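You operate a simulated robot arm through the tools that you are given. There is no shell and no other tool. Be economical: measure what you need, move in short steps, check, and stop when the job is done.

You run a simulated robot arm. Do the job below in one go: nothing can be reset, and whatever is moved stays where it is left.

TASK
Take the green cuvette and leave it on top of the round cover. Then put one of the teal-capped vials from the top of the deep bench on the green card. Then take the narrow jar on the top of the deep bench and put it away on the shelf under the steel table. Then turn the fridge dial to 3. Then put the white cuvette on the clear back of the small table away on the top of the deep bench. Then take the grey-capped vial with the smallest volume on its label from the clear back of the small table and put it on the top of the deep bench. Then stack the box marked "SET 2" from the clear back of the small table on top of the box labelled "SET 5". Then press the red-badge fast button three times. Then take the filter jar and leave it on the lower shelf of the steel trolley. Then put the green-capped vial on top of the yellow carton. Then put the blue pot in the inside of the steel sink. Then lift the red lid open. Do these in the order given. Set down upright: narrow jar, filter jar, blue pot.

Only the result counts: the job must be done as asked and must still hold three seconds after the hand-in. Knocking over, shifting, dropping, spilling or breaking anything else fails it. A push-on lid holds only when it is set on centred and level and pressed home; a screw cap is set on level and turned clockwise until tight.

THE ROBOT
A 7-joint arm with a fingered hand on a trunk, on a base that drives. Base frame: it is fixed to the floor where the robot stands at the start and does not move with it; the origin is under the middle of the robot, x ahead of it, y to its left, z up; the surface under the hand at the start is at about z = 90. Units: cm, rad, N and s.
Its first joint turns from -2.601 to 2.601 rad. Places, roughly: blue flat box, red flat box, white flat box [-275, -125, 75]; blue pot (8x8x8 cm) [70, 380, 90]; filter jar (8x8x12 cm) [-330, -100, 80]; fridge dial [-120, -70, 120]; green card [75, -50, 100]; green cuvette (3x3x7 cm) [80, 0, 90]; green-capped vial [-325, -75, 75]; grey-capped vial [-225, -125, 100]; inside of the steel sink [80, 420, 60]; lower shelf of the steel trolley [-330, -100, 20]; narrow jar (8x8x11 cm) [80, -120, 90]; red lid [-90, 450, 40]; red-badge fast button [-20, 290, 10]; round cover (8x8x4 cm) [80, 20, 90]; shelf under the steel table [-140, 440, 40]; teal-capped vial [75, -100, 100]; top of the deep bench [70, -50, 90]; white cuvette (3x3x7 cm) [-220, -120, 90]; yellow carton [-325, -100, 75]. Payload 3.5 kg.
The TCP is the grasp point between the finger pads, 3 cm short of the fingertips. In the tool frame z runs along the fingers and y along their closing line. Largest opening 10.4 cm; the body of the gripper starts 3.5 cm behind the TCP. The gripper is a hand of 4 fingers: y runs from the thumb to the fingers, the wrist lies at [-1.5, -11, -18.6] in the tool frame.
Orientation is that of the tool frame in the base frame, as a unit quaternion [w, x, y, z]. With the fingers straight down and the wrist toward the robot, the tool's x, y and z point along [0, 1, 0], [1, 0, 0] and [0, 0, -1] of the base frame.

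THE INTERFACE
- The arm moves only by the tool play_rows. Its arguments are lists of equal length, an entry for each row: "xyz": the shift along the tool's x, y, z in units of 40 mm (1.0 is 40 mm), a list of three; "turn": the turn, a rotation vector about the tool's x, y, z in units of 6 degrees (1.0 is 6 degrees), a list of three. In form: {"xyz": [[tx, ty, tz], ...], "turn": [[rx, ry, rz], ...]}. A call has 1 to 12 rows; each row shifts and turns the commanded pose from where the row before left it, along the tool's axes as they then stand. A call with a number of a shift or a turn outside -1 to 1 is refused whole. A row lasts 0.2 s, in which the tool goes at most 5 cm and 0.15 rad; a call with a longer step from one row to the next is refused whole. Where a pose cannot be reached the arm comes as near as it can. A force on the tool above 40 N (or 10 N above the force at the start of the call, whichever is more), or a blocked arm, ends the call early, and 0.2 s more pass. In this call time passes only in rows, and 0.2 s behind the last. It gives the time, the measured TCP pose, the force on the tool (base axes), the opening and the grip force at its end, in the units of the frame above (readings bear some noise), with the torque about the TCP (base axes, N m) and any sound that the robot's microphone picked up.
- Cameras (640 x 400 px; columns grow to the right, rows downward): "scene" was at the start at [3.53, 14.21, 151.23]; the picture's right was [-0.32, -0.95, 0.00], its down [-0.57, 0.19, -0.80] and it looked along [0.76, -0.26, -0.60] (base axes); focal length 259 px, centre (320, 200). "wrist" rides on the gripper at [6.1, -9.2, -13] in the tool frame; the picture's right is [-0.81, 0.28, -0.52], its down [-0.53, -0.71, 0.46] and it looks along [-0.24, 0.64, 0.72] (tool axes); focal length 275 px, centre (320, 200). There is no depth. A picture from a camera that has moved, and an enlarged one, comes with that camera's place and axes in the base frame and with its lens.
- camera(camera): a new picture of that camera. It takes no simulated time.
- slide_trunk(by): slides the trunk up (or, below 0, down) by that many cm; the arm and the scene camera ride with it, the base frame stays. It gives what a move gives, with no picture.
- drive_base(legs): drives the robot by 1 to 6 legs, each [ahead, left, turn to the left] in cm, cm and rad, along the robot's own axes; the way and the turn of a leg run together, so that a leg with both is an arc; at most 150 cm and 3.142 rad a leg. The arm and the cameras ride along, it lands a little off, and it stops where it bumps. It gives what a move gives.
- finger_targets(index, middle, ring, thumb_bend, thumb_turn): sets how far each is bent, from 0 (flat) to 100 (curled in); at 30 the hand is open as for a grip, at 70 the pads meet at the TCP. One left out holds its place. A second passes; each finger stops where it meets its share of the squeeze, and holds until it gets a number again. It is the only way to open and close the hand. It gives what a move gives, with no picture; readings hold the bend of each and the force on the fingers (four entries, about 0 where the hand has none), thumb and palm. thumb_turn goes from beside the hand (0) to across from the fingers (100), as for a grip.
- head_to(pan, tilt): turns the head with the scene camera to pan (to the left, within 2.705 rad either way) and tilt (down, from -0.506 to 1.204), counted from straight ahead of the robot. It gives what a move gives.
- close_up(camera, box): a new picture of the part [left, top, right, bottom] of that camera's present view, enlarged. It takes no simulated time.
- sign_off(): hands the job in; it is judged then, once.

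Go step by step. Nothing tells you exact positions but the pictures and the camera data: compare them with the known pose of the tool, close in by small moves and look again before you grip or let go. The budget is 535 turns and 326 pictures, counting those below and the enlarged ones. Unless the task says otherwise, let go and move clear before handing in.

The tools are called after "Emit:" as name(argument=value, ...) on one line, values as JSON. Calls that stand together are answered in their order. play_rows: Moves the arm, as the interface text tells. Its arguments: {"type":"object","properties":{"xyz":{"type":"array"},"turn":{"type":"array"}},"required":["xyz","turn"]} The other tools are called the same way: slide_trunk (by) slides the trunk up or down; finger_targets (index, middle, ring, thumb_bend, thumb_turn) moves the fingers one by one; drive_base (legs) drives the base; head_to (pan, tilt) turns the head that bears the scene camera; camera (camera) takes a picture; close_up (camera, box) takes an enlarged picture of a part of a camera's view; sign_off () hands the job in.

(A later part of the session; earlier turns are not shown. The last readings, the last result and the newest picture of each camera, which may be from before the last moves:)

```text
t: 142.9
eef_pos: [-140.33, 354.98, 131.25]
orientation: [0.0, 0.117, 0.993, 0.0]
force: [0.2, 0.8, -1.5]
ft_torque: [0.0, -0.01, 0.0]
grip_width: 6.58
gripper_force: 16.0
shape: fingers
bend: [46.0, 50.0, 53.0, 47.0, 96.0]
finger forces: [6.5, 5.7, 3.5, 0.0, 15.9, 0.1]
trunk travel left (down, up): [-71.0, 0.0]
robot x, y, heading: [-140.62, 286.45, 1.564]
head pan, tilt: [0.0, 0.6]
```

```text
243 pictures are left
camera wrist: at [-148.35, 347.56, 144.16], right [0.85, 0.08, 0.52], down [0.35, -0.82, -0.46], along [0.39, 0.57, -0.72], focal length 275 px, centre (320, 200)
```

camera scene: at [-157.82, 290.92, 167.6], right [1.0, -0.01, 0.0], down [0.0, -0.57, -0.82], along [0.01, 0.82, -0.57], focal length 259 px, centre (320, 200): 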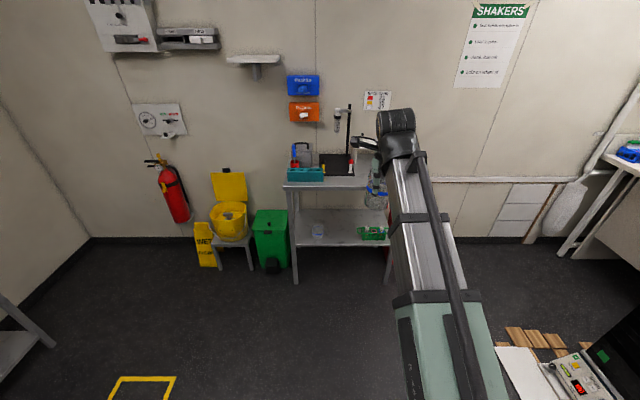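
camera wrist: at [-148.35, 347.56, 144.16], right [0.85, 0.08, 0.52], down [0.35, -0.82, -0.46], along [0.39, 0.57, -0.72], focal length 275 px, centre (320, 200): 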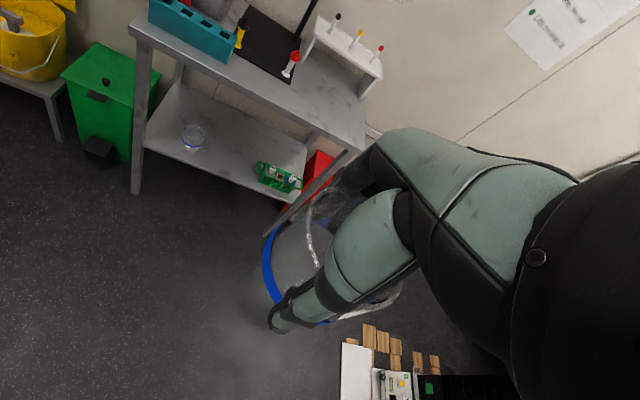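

The free shelf spot is about [-139, 430]. Lowering the trunk in two slides, then a look.

Emit:
slide_trunk(by=-40)

Emit:
slide_trunk(by=-12)

Emit:
camera(camera="scene")

Emit:
camera(camera="wrist")

```text
t: 146.7
eef_pos: [-140.3, 354.88, 91.16]
orientation: [-0.001, 0.118, 0.993, 0.0]
force: [0.4, -0.2, -1.3]
ft_torque: [0.01, -0.01, 0.04]
grip_width: 6.57
gripper_force: 16.1
shape: fingers
bend: [46.0, 50.0, 53.0, 47.0, 96.0]
finger forces: [6.6, 5.7, 3.6, 0.1, 15.9, 0.1]
trunk travel left (down, up): [-31.0, 40.0]
robot x, y, heading: [-140.73, 286.09, 1.562]
head pan, tilt: [0.0, 0.6]
```

```text
t: 148.2
eef_pos: [-140.32, 354.9, 79.26]
orientation: [0.0, 0.117, 0.993, -0.001]
force: [-0.3, 0.1, -1.4]
ft_torque: [0.02, -0.06, -0.01]
grip_width: 6.59
gripper_force: 15.7
shape: fingers
bend: [46.0, 50.0, 53.0, 47.0, 96.0]
finger forces: [6.7, 5.7, 3.6, 0.0, 15.9, 0.0]
trunk travel left (down, up): [-19.0, 52.0]
robot x, y, heading: [-140.73, 286.6, 1.561]
head pan, tilt: [0.0, 0.6]
```

```text
242 pictures are left
camera scene: at [-157.76, 290.87, 115.61], right [1.0, -0.01, 0.0], down [-0.01, -0.56, -0.83], along [0.01, 0.82, -0.56], focal length 259 px, centre (320, 200)
```

scene: 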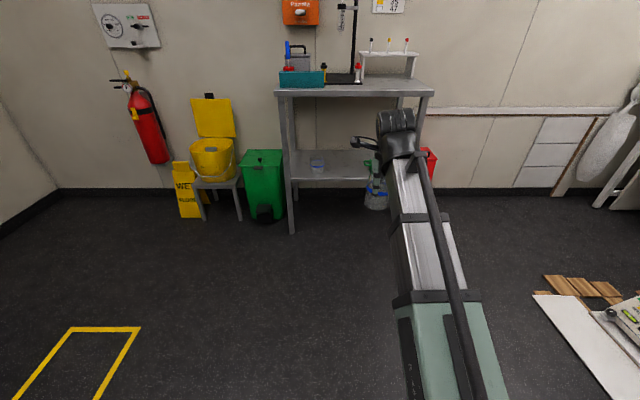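

```text
241 pictures are left
camera wrist: at [-148.3, 347.52, 92.18], right [0.85, 0.08, 0.52], down [0.35, -0.82, -0.46], along [0.39, 0.57, -0.72], focal length 275 px, centre (320, 200)
```

wrist: 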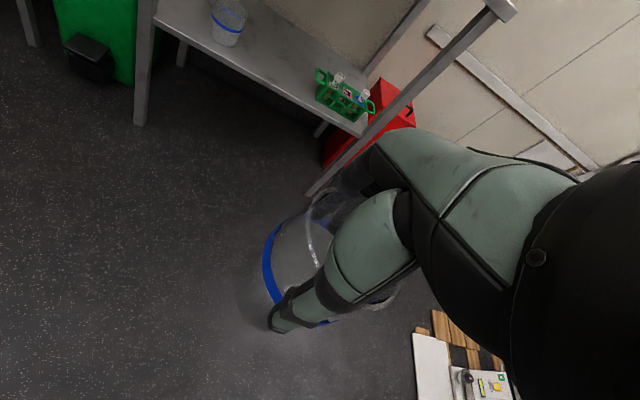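

Table underside is near z 86 and the shelf near 41.5, so a level entry works. Lowering the hand to carry height and driving nearer.

Emit:
play_rows(xyz=[[0, 0, 0.9], [0, 0, 0.9], [0, 0, 0.9], [0, 0, 0.9], [0, 0, 0.9], [0, 0, 0.9], [0, 0, 0.6]], turn=[[0, 0, 0], [0, 0, 0], [0, 0, 0], [0, 0, 0], [0, 0, 0], [0, 0, 0], [0, 0, 0]])

Emit:
drive_base(legs=[[48, 0, 0]])

Emit:
camera(camera="scene")

Emit:
camera(camera="wrist")

```text
t: 149.8
eef_pos: [-140.42, 355.02, 55.38]
orientation: [-0.001, 0.118, 0.993, 0.001]
force: [0.5, -1.0, -1.8]
ft_torque: [0.0, -0.02, -0.01]
grip_width: 6.55
gripper_force: 15.3
shape: fingers
bend: [47.0, 50.0, 53.0, 47.0, 96.0]
finger forces: [6.5, 5.6, 3.7, 0.0, 15.5, 0.0]
trunk travel left (down, up): [-19.0, 52.0]
robot x, y, heading: [-140.84, 286.18, 1.561]
head pan, tilt: [0.0, 0.6]
```

```text
t: 152.7
eef_pos: [-139.81, 403.09, 55.3]
orientation: [0.0, 0.119, 0.993, 0.0]
force: [0.6, -0.2, -2.1]
ft_torque: [0.03, 0.0, 0.03]
grip_width: 6.56
gripper_force: 15.0
shape: fingers
bend: [47.0, 50.0, 53.0, 47.0, 96.0]
finger forces: [6.5, 5.8, 3.6, 0.1, 15.5, 0.0]
trunk travel left (down, up): [-19.0, 52.0]
robot x, y, heading: [-139.99, 334.69, 1.558]
head pan, tilt: [0.0, 0.6]
```

```text
240 pictures are left
camera scene: at [-157.26, 338.94, 115.6], right [1.0, -0.01, 0.0], down [-0.01, -0.56, -0.83], along [0.01, 0.83, -0.56], focal length 259 px, centre (320, 200)
```

scene: 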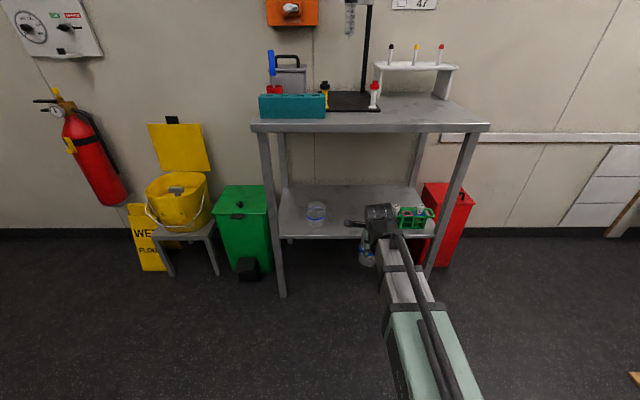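

```text
239 pictures are left
camera wrist: at [-147.83, 395.68, 68.25], right [0.85, 0.08, 0.52], down [0.35, -0.82, -0.46], along [0.39, 0.57, -0.72], focal length 275 px, centre (320, 200)
```

wrist: 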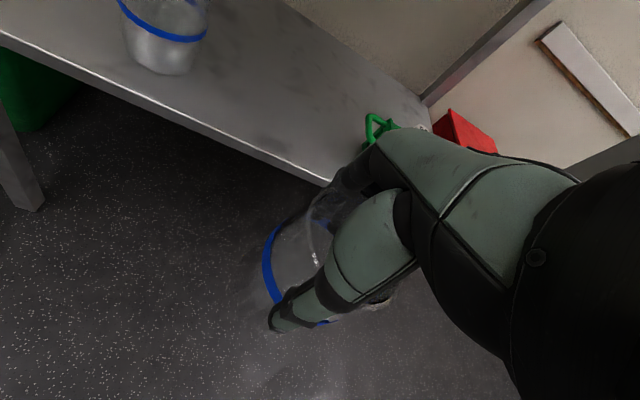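

Shelf front edge is at y 420 and the jar foot is at about z 46.5, above it. Driving 15 cm in, then extending the arm.

Emit:
drive_base(legs=[[15, 0, 0]])

Emit:
play_rows(xyz=[[0, 0.75, 0], [0, 0.75, 0], [0, 0.75, 0], [0, 0.75, 0]], turn=[[0, 0, 0], [0, 0, 0], [0, 0, 0], [0, 0, 0]])

Emit:
camera(camera="scene")

Emit:
camera(camera="wrist")

```text
t: 154.1
eef_pos: [-139.74, 418.16, 55.28]
orientation: [0.0, 0.117, 0.993, 0.0]
force: [1.1, 0.6, -0.6]
ft_torque: [-0.01, -0.01, -0.01]
grip_width: 6.53
gripper_force: 16.0
shape: fingers
bend: [47.0, 50.0, 53.0, 47.0, 96.0]
finger forces: [6.5, 5.7, 3.6, 0.0, 15.5, 0.0]
trunk travel left (down, up): [-19.0, 52.0]
robot x, y, heading: [-140.15, 349.56, 1.559]
head pan, tilt: [0.0, 0.6]
```

```text
t: 155.1
eef_pos: [-136.89, 429.93, 55.24]
orientation: [0.0, 0.117, 0.993, 0.001]
force: [-0.7, -0.8, -1.8]
ft_torque: [-0.01, -0.02, 0.04]
grip_width: 6.53
gripper_force: 15.8
shape: fingers
bend: [47.0, 50.0, 53.0, 47.0, 96.0]
finger forces: [6.5, 5.7, 3.7, 0.0, 15.5, 0.0]
trunk travel left (down, up): [-19.0, 52.0]
robot x, y, heading: [-139.79, 349.35, 1.556]
head pan, tilt: [0.0, 0.6]
```

```text
238 pictures are left
camera scene: at [-157.11, 354.01, 115.6], right [1.0, -0.01, 0.0], down [-0.01, -0.56, -0.83], along [0.01, 0.83, -0.56], focal length 259 px, centre (320, 200)
```

scene: 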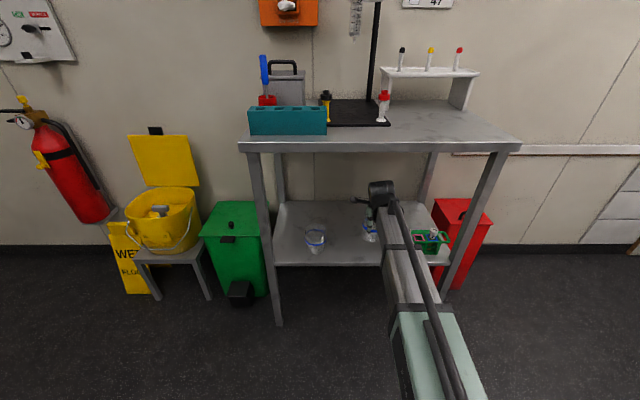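

```text
237 pictures are left
camera wrist: at [-144.8, 422.52, 68.2], right [0.85, 0.08, 0.52], down [0.35, -0.82, -0.46], along [0.39, 0.57, -0.72], focal length 275 px, centre (320, 200)
```

wrist: 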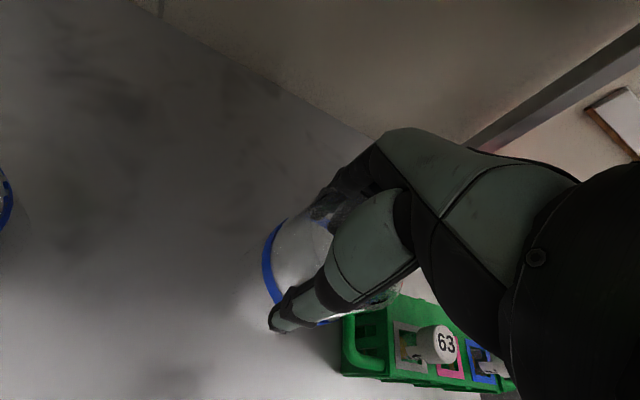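

The jar is over the shelf, a bit near the green rack. Shifting 3 cm left and lowering.

Emit:
play_rows(xyz=[[0.75, 0, 0], [0, 0, 0.5], [0, 0, 0.4], [0, 0, 0.15]], turn=[[0, 0, 0], [0, 0, 0], [0, 0, 0], [0, 0, 0]])

Emit:
camera(camera="wrist")

Emit:
close_up(camera="scene", box=[270, 160, 470, 290])

```text
t: 156.1
eef_pos: [-139.74, 430.64, 51.04]
orientation: [-0.001, 0.118, 0.993, 0.002]
force: [0.2, -0.4, 1.3]
ft_torque: [0.02, -0.04, 0.01]
grip_width: 6.53
gripper_force: 15.6
shape: fingers
bend: [47.0, 50.0, 53.0, 47.0, 96.0]
finger forces: [6.7, 5.7, 3.8, 0.0, 15.7, 0.1]
trunk travel left (down, up): [-19.0, 52.0]
robot x, y, heading: [-140.0, 349.46, 1.559]
head pan, tilt: [0.0, 0.6]
```

```text
236 pictures are left
camera wrist: at [-147.78, 423.28, 63.99], right [0.85, 0.08, 0.52], down [0.35, -0.82, -0.46], along [0.39, 0.57, -0.72], focal length 275 px, centre (320, 200)
```

wrist: 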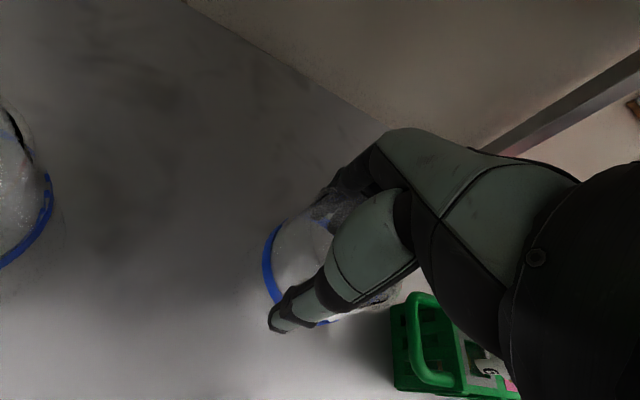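

```text
3.08 times, centred on (370, 225) of scene
camera zoom: at [-157.11, 354.0, 115.61], right [1.0, -0.01, 0.0], down [-0.01, -0.56, -0.83], along [0.01, 0.83, -0.56], focal length 797 px, centre (166, 123)
```

zoom: 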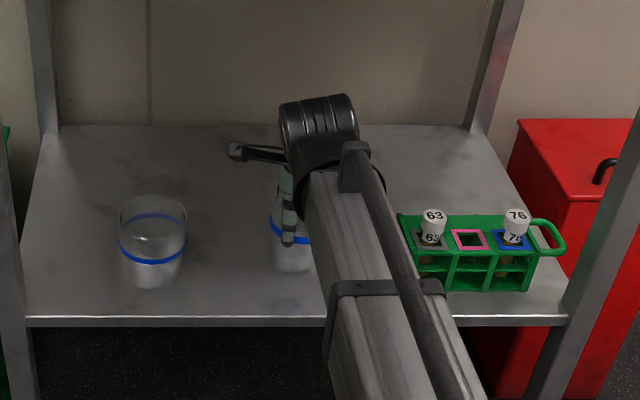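

Force suggests first contact. One more 2 mm step to confirm.

Emit:
play_rows(xyz=[[0, 0, 0.05]], turn=[[0, 0, 0]])

```text
t: 156.5
eef_pos: [-139.87, 430.74, 50.98]
orientation: [0.0, 0.118, 0.993, 0.002]
force: [-2.0, -0.5, 9.5]
ft_torque: [0.13, -0.19, -0.02]
grip_width: 6.55
gripper_force: 16.7
shape: fingers
bend: [47.0, 50.0, 53.0, 47.0, 96.0]
finger forces: [7.2, 5.8, 4.2, 0.0, 16.7, 0.1]
trunk travel left (down, up): [-19.0, 52.0]
robot x, y, heading: [-140.05, 349.25, 1.558]
head pan, tilt: [0.0, 0.6]
```

Contact confirmed. Backing off 2 mm and opening in steps.

Emit:
play_rows(xyz=[[0, 0, -0.05]], turn=[[0, 0, 0]])

Emit:
finger_targets(index=46, middle=50, ring=52, thumb_bend=47)

Emit:
finger_targets(index=36, middle=36, ring=36, thumb_bend=38)

Emit:
finger_targets(index=28, middle=28, ring=28, thumb_bend=28)

Emit:
camera(camera="wrist")

```text
t: 156.9
eef_pos: [-139.71, 430.63, 51.11]
orientation: [0.001, 0.117, 0.993, 0.0]
force: [0.3, 0.8, 3.3]
ft_torque: [0.18, -0.1, 0.06]
grip_width: 6.52
gripper_force: 16.2
shape: fingers
bend: [47.0, 50.0, 53.0, 47.0, 96.0]
finger forces: [7.1, 6.3, 4.2, 0.0, 15.3, 0.0]
trunk travel left (down, up): [-19.0, 52.0]
robot x, y, heading: [-139.81, 349.16, 1.561]
head pan, tilt: [0.0, 0.6]
```

```text
t: 157.9
eef_pos: [-139.78, 430.52, 51.0]
orientation: [0.0, 0.118, 0.993, 0.001]
force: [0.3, 0.3, 0.7]
ft_torque: [-0.06, -0.07, 0.03]
grip_width: 6.89
gripper_force: 7.6
shape: fingers
bend: [45.0, 48.0, 51.0, 45.0, 97.0]
finger forces: [3.5, 2.5, 1.8, 0.0, 6.7, 0.0]
trunk travel left (down, up): [-19.0, 52.0]
robot x, y, heading: [-140.21, 349.73, 1.558]
head pan, tilt: [0.0, 0.6]
```

```text
t: 158.9
eef_pos: [-139.83, 430.59, 51.1]
orientation: [0.0, 0.118, 0.993, 0.0]
force: [0.3, -0.2, -0.4]
ft_torque: [0.01, -0.04, 0.01]
grip_width: 8.54
gripper_force: 0.4
shape: fingers
bend: [36.0, 36.0, 36.0, 38.0, 97.0]
finger forces: [0.2, 0.0, 0.0, 0.0, 0.3, 0.0]
trunk travel left (down, up): [-19.0, 52.0]
robot x, y, heading: [-139.96, 349.62, 1.563]
head pan, tilt: [0.0, 0.6]
```

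```text
t: 159.9
eef_pos: [-139.75, 430.53, 50.91]
orientation: [-0.001, 0.118, 0.993, 0.0]
force: [-0.7, 0.7, 0.7]
ft_torque: [0.01, 0.02, -0.01]
grip_width: 10.75
gripper_force: 0.0
shape: fingers
bend: [28.0, 28.0, 28.0, 28.0, 97.0]
finger forces: [0.0, 0.0, 0.0, 0.0, 0.2, 0.0]
trunk travel left (down, up): [-19.0, 52.0]
robot x, y, heading: [-139.8, 349.5, 1.563]
head pan, tilt: [0.0, 0.6]
```

```text
234 pictures are left
camera wrist: at [-147.79, 423.2, 63.98], right [0.85, 0.08, 0.52], down [0.35, -0.82, -0.46], along [0.39, 0.57, -0.72], focal length 275 px, centre (320, 200)
```

wrist: 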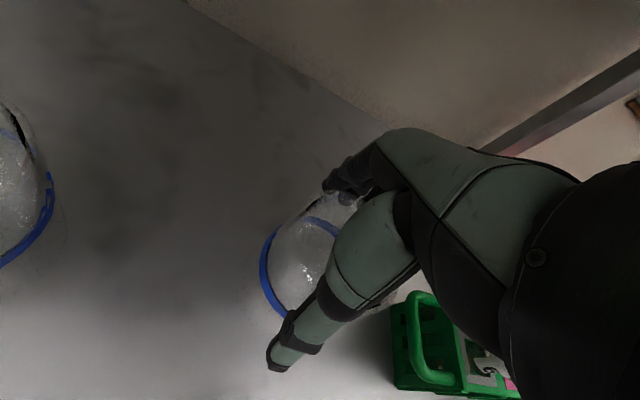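

The jar stands free. Rising 6 cm (staying under the table top), then drawing back.

Emit:
play_rows(xyz=[[0, 0, -0.5], [0, 0, -0.5], [0, 0, -0.6]], turn=[[0, 0, 0], [0, 0, 0], [0, 0, 0]])

Emit:
camera(camera="wrist")

Emit:
close_up(camera="scene", box=[270, 130, 470, 260])

```text
t: 160.7
eef_pos: [-139.81, 430.49, 57.56]
orientation: [0.001, 0.118, 0.993, 0.0]
force: [0.5, -0.5, -0.1]
ft_torque: [0.01, 0.02, -0.02]
grip_width: 10.75
gripper_force: 0.1
shape: fingers
bend: [28.0, 28.0, 28.0, 28.0, 97.0]
finger forces: [0.1, 0.0, 0.1, 0.1, 0.0, 0.1]
trunk travel left (down, up): [-19.0, 52.0]
robot x, y, heading: [-139.76, 349.34, 1.565]
head pan, tilt: [0.0, 0.6]
```

```text
233 pictures are left
camera wrist: at [-147.9, 423.09, 70.52], right [0.85, 0.08, 0.52], down [0.35, -0.82, -0.46], along [0.39, 0.57, -0.72], focal length 275 px, centre (320, 200)
```

wrist: 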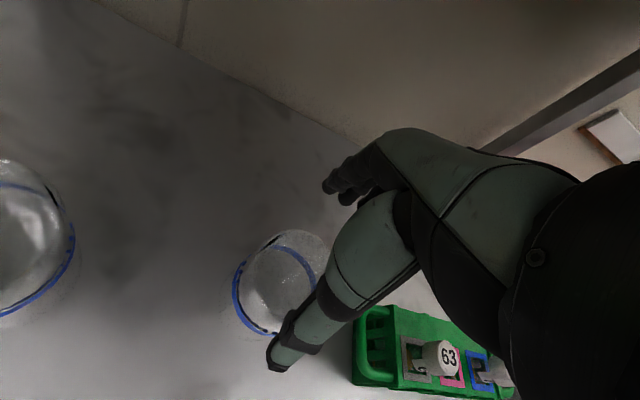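

```text
3.08 times, centred on (370, 195) of scene
camera zoom: at [-157.11, 354.02, 115.6], right [1.0, -0.01, 0.0], down [-0.01, -0.56, -0.83], along [0.01, 0.82, -0.56], focal length 797 px, centre (166, 215)
```

zoom: 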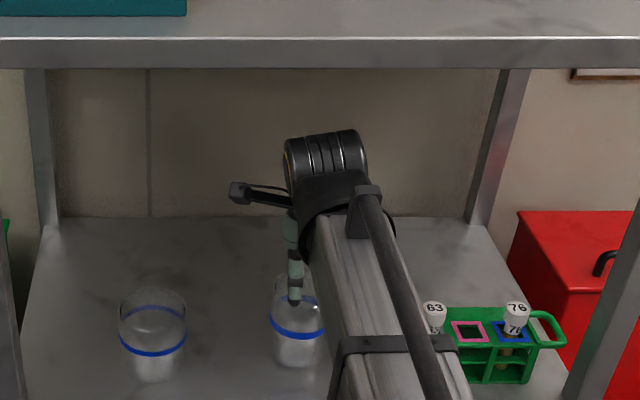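

Wrist top is about z 81 under an 86 cm ceiling. Raising 1.6 cm more for finger clearance over the rim, then backing out.

Emit:
play_rows(xyz=[[0, 0, -0.4], [0, -0.5, 0], [0, -0.8, 0], [0, -0.8, 0], [0, -0.8, 0]], turn=[[0, 0, 0], [0, 0, 0], [0, 0, 0], [0, 0, 0], [0, 0, 0]])

Emit:
drive_base(legs=[[-45, 0, 0]])

Emit:
camera(camera="scene")

```text
t: 161.9
eef_pos: [-142.55, 419.26, 59.12]
orientation: [0.0, 0.118, 0.993, -0.001]
force: [-0.7, 0.5, -0.5]
ft_torque: [-0.01, 0.02, 0.01]
grip_width: 10.76
gripper_force: 0.1
shape: fingers
bend: [28.0, 28.0, 28.0, 28.0, 97.0]
finger forces: [0.0, 0.0, 0.0, 0.0, 0.0, 0.0]
trunk travel left (down, up): [-19.0, 52.0]
robot x, y, heading: [-140.21, 349.78, 1.562]
head pan, tilt: [0.0, 0.6]
```

```text
t: 164.6
eef_pos: [-142.68, 374.78, 59.14]
orientation: [0.0, 0.121, 0.993, 0.001]
force: [-0.5, 0.6, -0.8]
ft_torque: [0.01, -0.02, -0.02]
grip_width: 10.74
gripper_force: 0.0
shape: fingers
bend: [28.0, 28.0, 28.0, 28.0, 97.0]
finger forces: [0.0, 0.0, 0.1, 0.0, 0.0, 0.0]
trunk travel left (down, up): [-19.0, 52.0]
robot x, y, heading: [-140.62, 304.84, 1.555]
head pan, tilt: [0.0, 0.6]
```

```text
231 pictures are left
camera scene: at [-157.64, 309.58, 115.6], right [1.0, -0.01, 0.0], down [-0.01, -0.56, -0.83], along [0.01, 0.82, -0.56], focal length 259 px, centre (320, 200)
```

scene: 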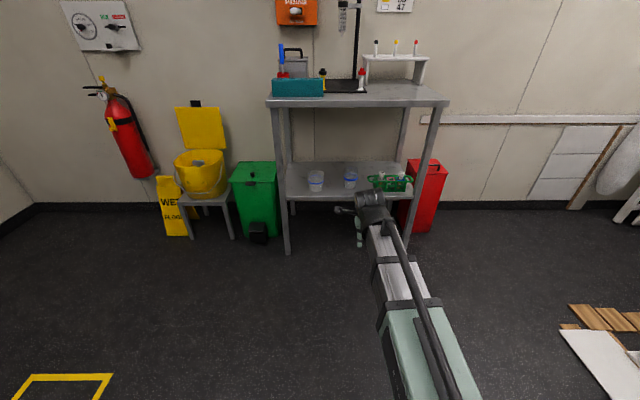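

Jar is stowed. Next the fridge dial: raising the trunk and driving back down the aisle, then turning to face the fridge door.

Emit:
slide_trunk(by=40)

Emit:
drive_base(legs=[[-50, -60, 0], [-120, -20, 0], [-110, 5, 0], [0, 0, -3.1]])

Emit:
camera(camera="scene")

```text
t: 168.4
eef_pos: [-142.76, 374.66, 99.16]
orientation: [0.0, 0.12, 0.993, 0.0]
force: [0.3, 0.0, 0.4]
ft_torque: [0.02, 0.01, 0.01]
grip_width: 10.74
gripper_force: 0.0
shape: fingers
bend: [28.0, 28.0, 28.0, 28.0, 97.0]
finger forces: [0.1, 0.1, 0.0, 0.0, 0.0, 0.0]
trunk travel left (down, up): [-59.0, 12.0]
robot x, y, heading: [-140.39, 304.74, 1.557]
head pan, tilt: [0.0, 0.6]
```

```text
t: 190.8
eef_pos: [-65.8, -45.59, 99.14]
orientation: [0.0, 0.995, -0.098, -0.001]
force: [-0.3, 0.9, -0.2]
ft_torque: [0.05, -0.01, 0.02]
grip_width: 10.76
gripper_force: 0.1
shape: fingers
bend: [28.0, 28.0, 28.0, 28.0, 97.0]
finger forces: [0.0, 0.1, 0.0, 0.0, 0.1, 0.0]
trunk travel left (down, up): [-59.0, 12.0]
robot x, y, heading: [-71.01, 24.09, -1.535]
head pan, tilt: [0.0, 0.6]
```

```text
230 pictures are left
camera scene: at [-54.11, 20.26, 155.6], right [-1.0, -0.03, 0.0], down [-0.02, 0.56, -0.83], along [0.02, -0.82, -0.56], focal length 259 px, centre (320, 200)
```

scene: 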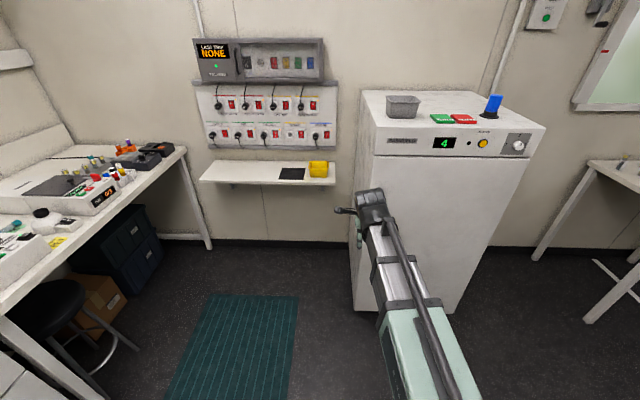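

The fridge panel shows display "4" and the dial at its right, near [-124, -70, 119]. Enlarging it.

Emit:
close_up(camera="scene", box=[370, 120, 550, 170])

Emit:
close_up(camera="scene", box=[490, 128, 546, 163])

```text
3.56 times, centred on (460, 145) of scene
camera zoom: at [-54.11, 20.26, 155.6], right [-1.0, -0.03, 0.0], down [-0.02, 0.56, -0.83], along [0.02, -0.82, -0.56], focal length 921 px, centre (-178, 396)
```

zoom: 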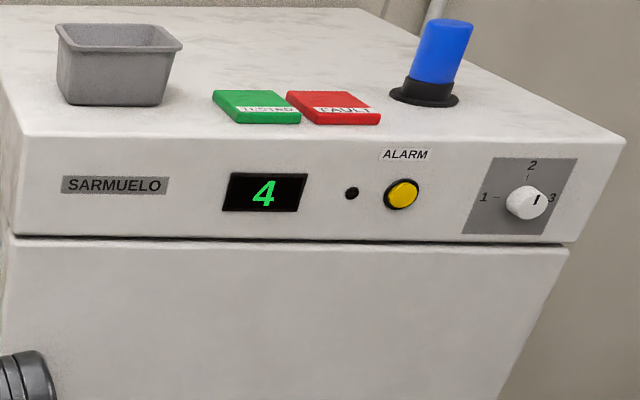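

```text
11.43 times, centred on (518, 146) of scene
camera zoom: at [-54.11, 20.26, 155.6], right [-1.0, -0.03, 0.0], down [-0.02, 0.56, -0.83], along [0.02, -0.82, -0.56], focal length 2961 px, centre (-1943, 823)
```

zoom: 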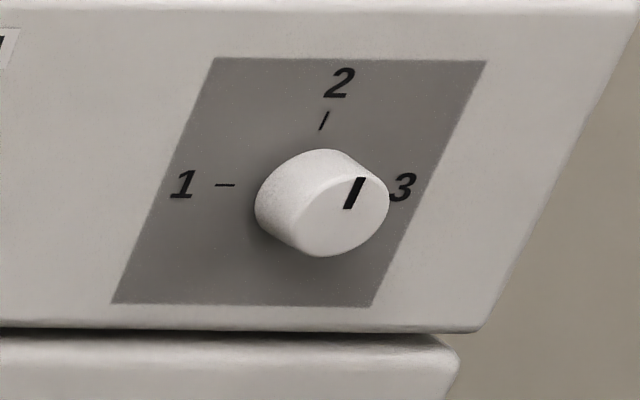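

The pointer is at 2 (up), so it must turn 90° clockwise to 3. I'll pitch the hand to point level at the panel before driving closer.

Emit:
play_rows(xyz=[[0, 0, 0], [0, 0, 0], [0, 0, 0], [0, 0, 0], [0, 0, 0], [0, 0, 0], [0, 0, 0], [0, 0, 0], [0, 0, 0], [0, 0, 0]], turn=[[0, 0, -1], [0, 0, -1], [0, 0, -0.23], [-1, 0, 0], [-1, 0, 0], [-1, 0, 0], [-1, 0, 0], [-1, 0, 0], [-1, 0, 0], [-1, 0, 0]])

Emit:
play_rows(xyz=[[0, 0, 0], [0, 0, 0], [0, 0, 0], [0, 0, 0], [0, 0, 0], [0, 0, 0], [0, 0, 0], [0, 0, 0]], turn=[[-1, 0, 0], [-1, 0, 0], [-1, 0, 0], [-1, 0, 0], [-1, 0, 0], [-1, 0, 0], [-1, 0, 0], [-1, 0, 0]])

Emit:
camera(camera="scene")

Emit:
camera(camera="wrist")

```text
t: 193.1
eef_pos: [-65.89, -45.41, 99.18]
orientation: [0.36, 0.933, 0.017, 0.006]
force: [0.2, 0.1, 0.3]
ft_torque: [-0.02, -0.02, 0.01]
grip_width: 10.75
gripper_force: 0.1
shape: fingers
bend: [28.0, 28.0, 28.0, 28.0, 97.0]
finger forces: [0.0, 0.1, 0.0, 0.0, 0.0, 0.0]
trunk travel left (down, up): [-59.0, 12.0]
robot x, y, heading: [-70.78, 24.19, -1.538]
head pan, tilt: [0.0, 0.6]
```

```text
t: 194.8
eef_pos: [-65.39, -45.53, 99.06]
orientation: [0.682, 0.731, 0.019, 0.019]
force: [0.5, 0.3, -0.5]
ft_torque: [0.0, 0.01, 0.0]
grip_width: 10.76
gripper_force: 0.1
shape: fingers
bend: [28.0, 28.0, 28.0, 28.0, 97.0]
finger forces: [0.0, 0.0, 0.0, 0.0, 0.0, 0.0]
out of reach, approached as far as the arm can: row 1
trunk travel left (down, up): [-59.0, 12.0]
robot x, y, heading: [-71.15, 24.27, -1.538]
head pan, tilt: [0.0, 0.6]
```

```text
227 pictures are left
camera scene: at [-54.11, 20.25, 155.61], right [-1.0, -0.03, 0.0], down [-0.02, 0.56, -0.83], along [0.02, -0.82, -0.56], focal length 259 px, centre (320, 200)
```

scene: 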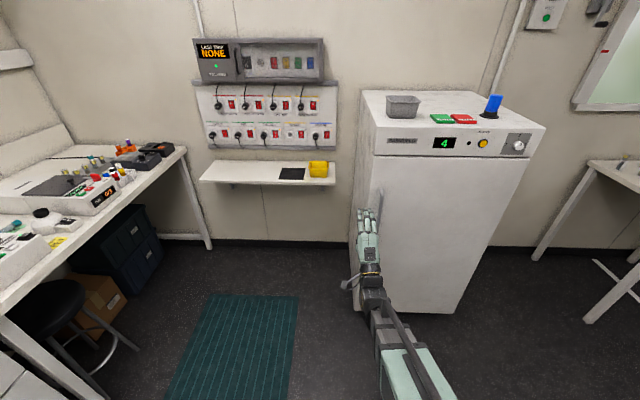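

```text
226 pictures are left
camera wrist: at [-59.93, -31.48, 90.68], right [-0.84, 0.45, 0.31], down [-0.51, -0.43, -0.74], along [-0.2, -0.78, 0.59], focal length 275 px, centre (320, 200)
```

wrist: 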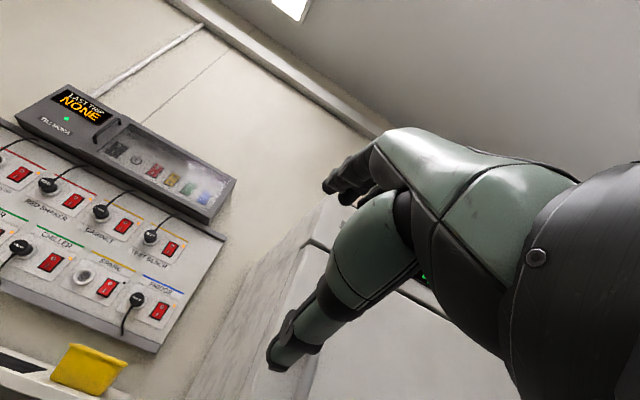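

The hand points level at the panel. Raising the trunk fully and driving across to face the dial.

Emit:
slide_trunk(by=12)

Emit:
drive_base(legs=[[8, -27, -0.033]])

Emit:
camera(camera="scene")

Emit:
camera(camera="wrist")

```text
t: 196.3
eef_pos: [-65.51, -45.62, 110.95]
orientation: [0.681, 0.731, 0.019, 0.02]
force: [-0.6, 0.7, 0.3]
ft_torque: [-0.02, 0.02, 0.0]
grip_width: 10.76
gripper_force: 0.1
shape: fingers
bend: [28.0, 28.0, 28.0, 28.0, 97.0]
finger forces: [0.0, 0.1, 0.0, 0.1, 0.0, 0.0]
trunk travel left (down, up): [-71.0, 0.0]
robot x, y, heading: [-70.69, 24.06, -1.541]
head pan, tilt: [0.0, 0.6]
```

```text
t: 198.3
eef_pos: [-95.1, -53.96, 110.91]
orientation: [0.682, 0.732, 0.006, 0.008]
force: [0.1, 0.5, -0.3]
ft_torque: [0.0, -0.01, 0.0]
grip_width: 10.72
gripper_force: 0.1
shape: fingers
bend: [28.0, 28.0, 28.0, 28.0, 97.0]
finger forces: [0.0, 0.0, 0.1, 0.0, 0.0, 0.1]
trunk travel left (down, up): [-71.0, 0.0]
robot x, y, heading: [-97.78, 15.53, -1.578]
head pan, tilt: [0.0, 0.6]
```

```text
225 pictures are left
camera scene: at [-81.28, 11.31, 167.61], right [-1.0, 0.01, 0.0], down [0.0, 0.57, -0.82], along [-0.01, -0.82, -0.57], focal length 259 px, centre (320, 200)
```

scene: 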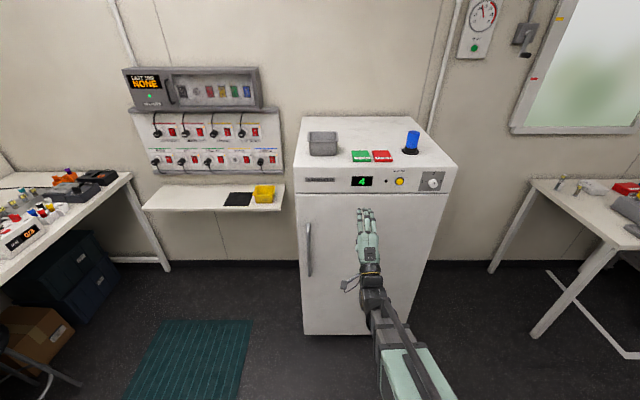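

```text
224 pictures are left
camera wrist: at [-88.93, -40.15, 102.69], right [-0.82, 0.48, 0.31], down [-0.52, -0.41, -0.75], along [-0.23, -0.77, 0.59], focal length 275 px, centre (320, 200)
```

wrist: 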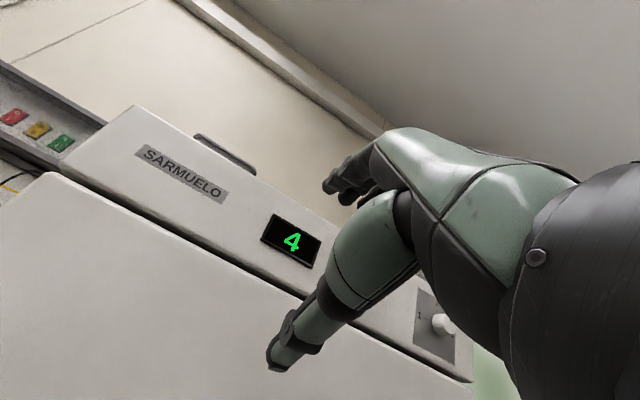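

The dial's face is near [-122.7, -70, 118.5] and the panel near y -72. Moving in front of it, levelling the pitch, with the fingers part-closed.

Emit:
play_rows(xyz=[[-0.87, 0.25, 0], [-0.87, 0.25, 0], [-0.87, 0.25, 0], [-0.87, 0.25, 0], [-0.87, 0.25, 0], [-0.87, 0.25, 0], [-0.87, 0.25, 0], [-0.83, 0.2, 0]], turn=[[-0.7, 0, 0], [0, 0, 0], [0, 0, 0], [0, 0, 0], [0, 0, 0], [0, 0, 0], [0, 0, 0], [0, 0, 0]])

Emit:
finger_targets(index=50, middle=50, ring=50, thumb_bend=50)

Emit:
camera(camera="wrist")

Emit:
camera(camera="scene")

```text
t: 200.1
eef_pos: [-122.75, -54.49, 118.83]
orientation: [0.708, 0.706, 0.005, 0.008]
force: [0.1, 0.4, -0.7]
ft_torque: [0.0, 0.03, 0.01]
grip_width: 10.76
gripper_force: 0.1
shape: fingers
bend: [28.0, 28.0, 28.0, 28.0, 97.0]
finger forces: [0.0, 0.1, 0.0, 0.0, 0.0, 0.0]
trunk travel left (down, up): [-71.0, 0.0]
robot x, y, heading: [-98.04, 15.28, -1.577]
head pan, tilt: [0.0, 0.6]
```

```text
t: 201.1
eef_pos: [-122.66, -54.42, 118.63]
orientation: [0.708, 0.706, 0.005, 0.007]
force: [-0.7, 0.7, -0.4]
ft_torque: [-0.03, -0.02, 0.0]
grip_width: 5.23
gripper_force: 0.2
shape: fingers
bend: [50.0, 50.0, 50.0, 50.0, 97.0]
finger forces: [0.0, 0.1, 0.0, 0.0, 0.0, 0.1]
trunk travel left (down, up): [-71.0, 0.0]
robot x, y, heading: [-98.29, 15.99, -1.574]
head pan, tilt: [0.0, 0.6]
```

```text
223 pictures are left
camera wrist: at [-116.55, -41.25, 109.42], right [-0.82, 0.5, 0.27], down [-0.52, -0.47, -0.71], along [-0.23, -0.73, 0.65], focal length 275 px, centre (320, 200)
```

wrist: 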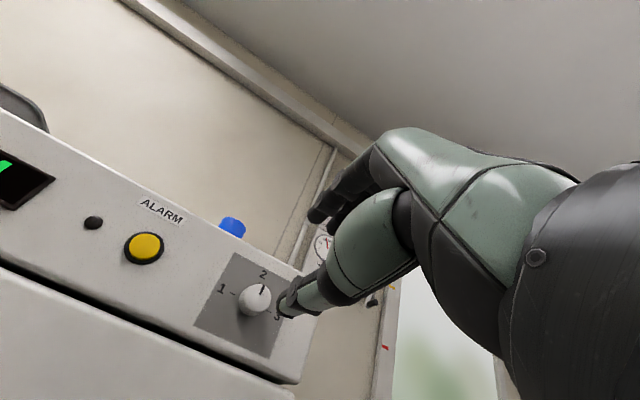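

```text
222 pictures are left
camera scene: at [-81.18, 11.34, 167.6], right [-1.0, 0.01, 0.0], down [0.0, 0.56, -0.83], along [-0.01, -0.83, -0.56], focal length 259 px, centre (320, 200)
```

scene: 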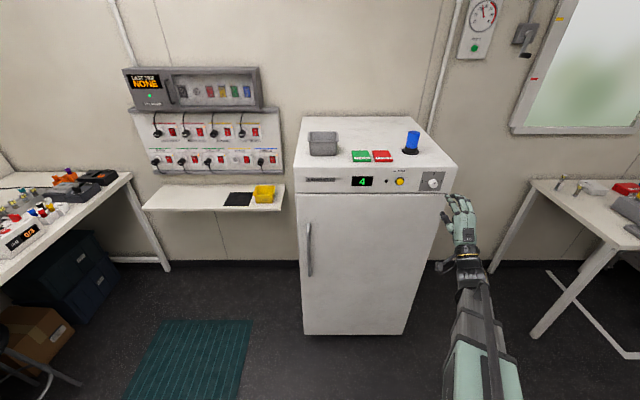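

The knob axis is at about [-122.8, 118.8], on the hand's axis. Enlarging to judge knob size and standoff.

Emit:
close_up(camera="wrist", box=[190, 240, 310, 350])

```text
3.64 times, centred on (250, 295) of wrist
camera zoom: at [-116.55, -41.25, 109.42], right [-0.82, 0.5, 0.27], down [-0.52, -0.47, -0.71], along [-0.23, -0.73, 0.65], focal length 1001 px, centre (574, -146)
```

zoom: 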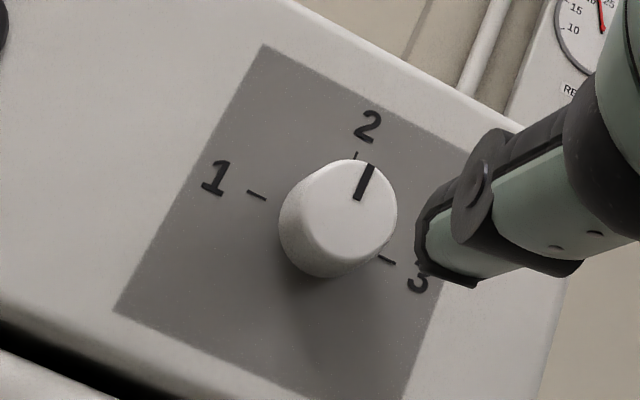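

Knob is about 3 cm wide and stands out 1.5–2 cm. Rolling the hand 45° counter-clockwise first, then moving in to just short of the knob.

Emit:
play_rows(xyz=[[0, 0, 0], [0, 0, 0], [0, 0, 0], [0, 0, 0], [0, 0, 0], [0, 0, 0], [0, 0, 0], [0, 0, 0]], turn=[[0, 0, -1], [0, 0, -1], [0, 0, -1], [0, 0, -1], [0, 0, -1], [0, 0, -1], [0, 0, -1], [0, 0, -0.8]])

Emit:
play_rows(xyz=[[0, 0, 0.6], [0, 0, 0.6], [0, 0, 0.6]], turn=[[0, 0, 0], [0, 0, 0], [0, 0, 0]])

Emit:
camera(camera="wrist")

Emit:
camera(camera="scene")

```text
t: 202.9
eef_pos: [-122.53, -54.57, 118.74]
orientation: [0.652, 0.646, 0.286, -0.274]
force: [0.4, 0.0, 0.9]
ft_torque: [0.02, 0.01, -0.03]
grip_width: 5.28
gripper_force: 0.1
shape: fingers
bend: [50.0, 50.0, 50.0, 50.0, 97.0]
finger forces: [0.0, 0.0, 0.0, 0.0, 0.0, 0.0]
trunk travel left (down, up): [-71.0, 0.0]
robot x, y, heading: [-97.68, 15.72, -1.577]
head pan, tilt: [0.0, 0.6]
```

```text
t: 203.7
eef_pos: [-122.52, -61.71, 118.8]
orientation: [0.653, 0.646, 0.285, -0.275]
force: [0.3, 0.3, 0.7]
ft_torque: [0.01, 0.02, -0.01]
grip_width: 5.24
gripper_force: 0.0
shape: fingers
bend: [50.0, 50.0, 50.0, 50.0, 97.0]
finger forces: [0.0, 0.0, 0.1, 0.0, 0.0, 0.1]
trunk travel left (down, up): [-71.0, 0.0]
robot x, y, heading: [-97.81, 15.59, -1.575]
head pan, tilt: [0.0, 0.6]
```

```text
220 pictures are left
camera wrist: at [-125.06, -48.62, 107.92], right [-0.36, 0.51, 0.78], down [-0.88, -0.47, -0.1], along [0.31, -0.72, 0.62], focal length 275 px, centre (320, 200)
```

wrist: 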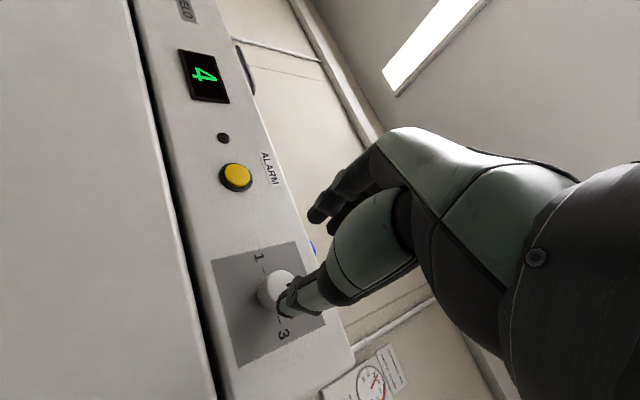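

```text
219 pictures are left
camera scene: at [-81.18, 11.3, 167.6], right [-1.0, 0.01, 0.0], down [0.0, 0.57, -0.82], along [-0.01, -0.82, -0.57], focal length 259 px, centre (320, 200)
```

scene: 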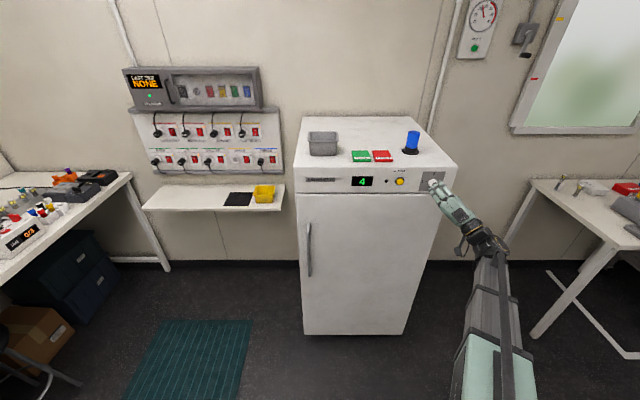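

The hand is aligned with the knob within half a centimetre. Small correction, then moving in until the fingertips straddle the knob.

Emit:
play_rows(xyz=[[-0.07, -0.07, 0.5], [0, 0, 0.5], [0, 0, 0.4]], turn=[[0, 0, 0], [0, 0, 0], [0, 0, 0]])

Emit:
close_up(camera="wrist", box=[180, 200, 360, 380])

Emit:
close_up(camera="scene", box=[400, 150, 500, 230])

```text
t: 204.5
eef_pos: [-122.88, -67.27, 118.64]
orientation: [0.652, 0.646, 0.285, -0.275]
force: [0.0, -0.4, -0.4]
ft_torque: [0.02, 0.02, -0.03]
grip_width: 5.28
gripper_force: 0.0
shape: fingers
bend: [50.0, 50.0, 50.0, 50.0, 97.0]
finger forces: [0.0, 0.0, 0.0, 0.0, 0.0, 0.0]
trunk travel left (down, up): [-71.0, 0.0]
robot x, y, heading: [-97.71, 15.94, -1.58]
head pan, tilt: [0.0, 0.6]
```

```text
2.22 times, centred on (270, 290) of wrist
camera zoom: at [-125.43, -54.23, 107.84], right [-0.37, 0.51, 0.78], down [-0.88, -0.47, -0.1], along [0.31, -0.72, 0.62], focal length 612 px, centre (431, 0)
```

zoom: 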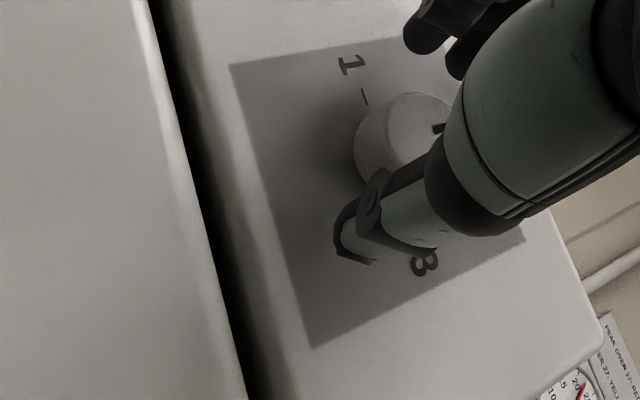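

```text
5.00 times, centred on (450, 190) of scene
camera zoom: at [-81.19, 11.32, 167.6], right [-1.0, 0.01, 0.0], down [0.0, 0.56, -0.83], along [-0.01, -0.82, -0.56], focal length 1295 px, centre (-330, 250)
```

zoom: 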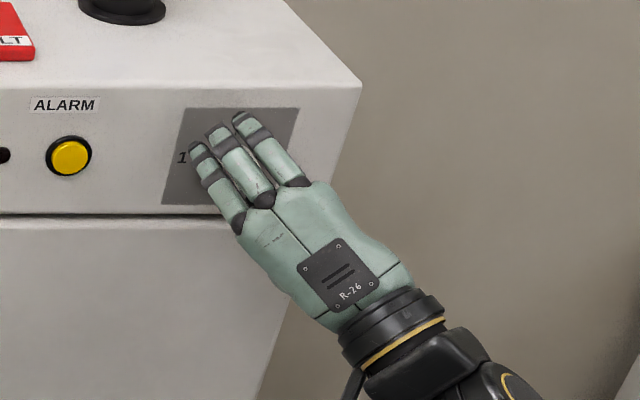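

Fingers straddle the knob. A little deeper, watching force, then closing.

Emit:
play_rows(xyz=[[0, 0, 0.15], [0, 0, 0.1]], turn=[[0, 0, 0], [0, 0, 0]])

Emit:
finger_targets(index=62, middle=62, ring=50, thumb_bend=62)

Emit:
close_up(camera="wrist", box=[180, 200, 360, 380])

```text
t: 205.1
eef_pos: [-122.71, -68.3, 118.74]
orientation: [0.652, 0.646, 0.285, -0.275]
force: [0.1, 0.2, -0.4]
ft_torque: [-0.01, 0.0, 0.01]
grip_width: 5.25
gripper_force: 0.1
shape: fingers
bend: [50.0, 50.0, 50.0, 50.0, 97.0]
finger forces: [0.0, 0.1, 0.0, 0.0, 0.0, 0.1]
trunk travel left (down, up): [-71.0, 0.0]
robot x, y, heading: [-97.72, 16.05, -1.58]
head pan, tilt: [0.0, 0.6]
```

```text
t: 206.1
eef_pos: [-122.81, -68.19, 118.63]
orientation: [0.653, 0.646, 0.286, -0.274]
force: [-0.6, -0.8, -1.4]
ft_torque: [0.01, -0.03, -0.04]
grip_width: 2.4
gripper_force: 0.8
shape: fingers
bend: [62.0, 62.0, 50.0, 60.0, 97.0]
finger forces: [0.0, 0.1, 0.0, 0.0, 1.6, 0.0]
trunk travel left (down, up): [-71.0, 0.0]
robot x, y, heading: [-97.41, 15.8, -1.577]
head pan, tilt: [0.0, 0.6]
```

```text
2.22 times, centred on (270, 290) of wrist
camera zoom: at [-125.38, -55.25, 107.82], right [-0.37, 0.51, 0.78], down [-0.88, -0.47, -0.1], along [0.31, -0.72, 0.62], focal length 612 px, centre (431, 0)
```

zoom: 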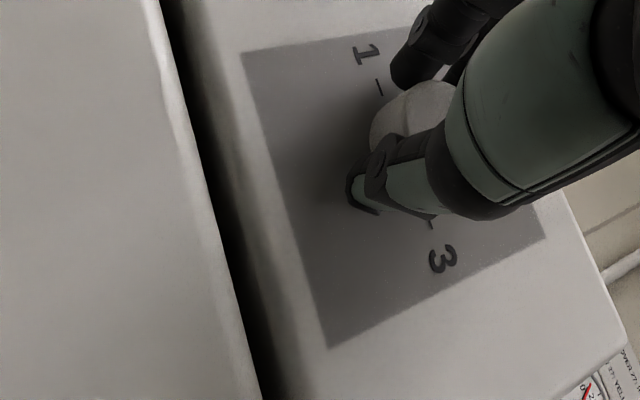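

Thumb touches; bringing the fingers in to clamp.

Emit:
finger_targets(index=70, middle=70, ring=50, thumb_bend=66)

Emit:
close_up(camera="wrist", box=[180, 200, 360, 380])

```text
t: 207.1
eef_pos: [-122.74, -68.17, 118.78]
orientation: [0.653, 0.646, 0.286, -0.275]
force: [1.4, -1.6, 4.2]
ft_torque: [-0.15, 0.02, 0.04]
grip_width: 1.92
gripper_force: 6.3
shape: fingers
bend: [65.0, 66.0, 50.0, 61.0, 97.0]
finger forces: [3.1, 5.1, 0.0, 0.0, 3.8, 0.0]
trunk travel left (down, up): [-71.0, 0.0]
robot x, y, heading: [-97.82, 16.27, -1.579]
head pan, tilt: [0.0, 0.6]
```

```text
2.22 times, centred on (270, 290) of wrist
camera zoom: at [-125.32, -55.23, 107.86], right [-0.37, 0.51, 0.78], down [-0.88, -0.47, -0.1], along [0.31, -0.72, 0.62], focal length 612 px, centre (431, 0)
```

zoom: 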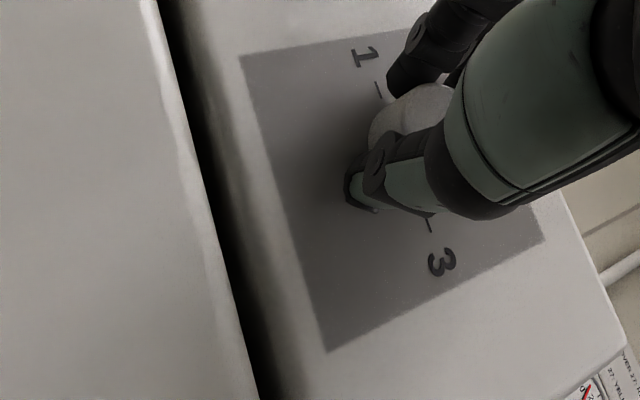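

Clamped; evening the thumb, then turning clockwise half-way and checking.

Emit:
finger_targets(thumb_bend=71)

Emit:
play_rows(xyz=[[0, 0, 0], [0, 0, 0], [0, 0, 0], [0, 0, 0], [0, 0, 0], [0, 0, 0], [0, 0, 0], [0, 0, 0]], turn=[[0, 0, 1], [0, 0, 1], [0, 0, 1], [0, 0, 1], [0, 0, 1], [0, 0, 1], [0, 0, 1], [0, 0, 1]])

Emit:
close_up(camera="wrist", box=[180, 180, 380, 380])

```text
t: 208.1
eef_pos: [-122.7, -68.22, 118.73]
orientation: [0.653, 0.646, 0.285, -0.274]
force: [0.2, -1.4, 2.6]
ft_torque: [-0.09, 0.02, -0.01]
grip_width: 1.85
gripper_force: 7.6
shape: fingers
bend: [65.0, 65.0, 50.0, 63.0, 97.0]
finger forces: [3.5, 5.7, 0.0, 0.0, 6.9, 0.0]
trunk travel left (down, up): [-71.0, 0.0]
robot x, y, heading: [-97.87, 15.56, -1.573]
head pan, tilt: [0.0, 0.6]
```

```text
t: 209.9
eef_pos: [-122.96, -68.2, 118.73]
orientation: [0.708, 0.706, -0.003, 0.015]
force: [-1.5, -1.0, 8.0]
ft_torque: [-0.26, 0.04, -0.05]
grip_width: 1.74
gripper_force: 8.9
shape: fingers
bend: [64.0, 64.0, 50.0, 64.0, 97.0]
finger forces: [5.1, 8.1, 0.1, 0.0, 5.0, 0.1]
trunk travel left (down, up): [-71.0, 0.0]
robot x, y, heading: [-98.41, 15.67, -1.574]
head pan, tilt: [0.0, 0.6]
```

```text
2.00 times, centred on (280, 280) of wrist
camera zoom: at [-116.58, -55.02, 109.7], right [-0.83, 0.5, 0.25], down [-0.51, -0.47, -0.72], along [-0.25, -0.73, 0.64], focal length 551 px, centre (400, 40)
```

zoom: 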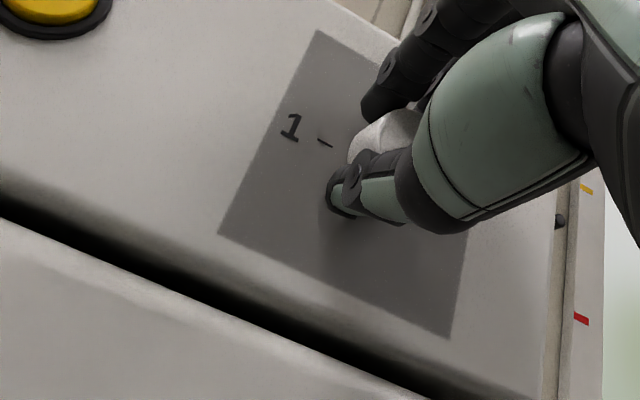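

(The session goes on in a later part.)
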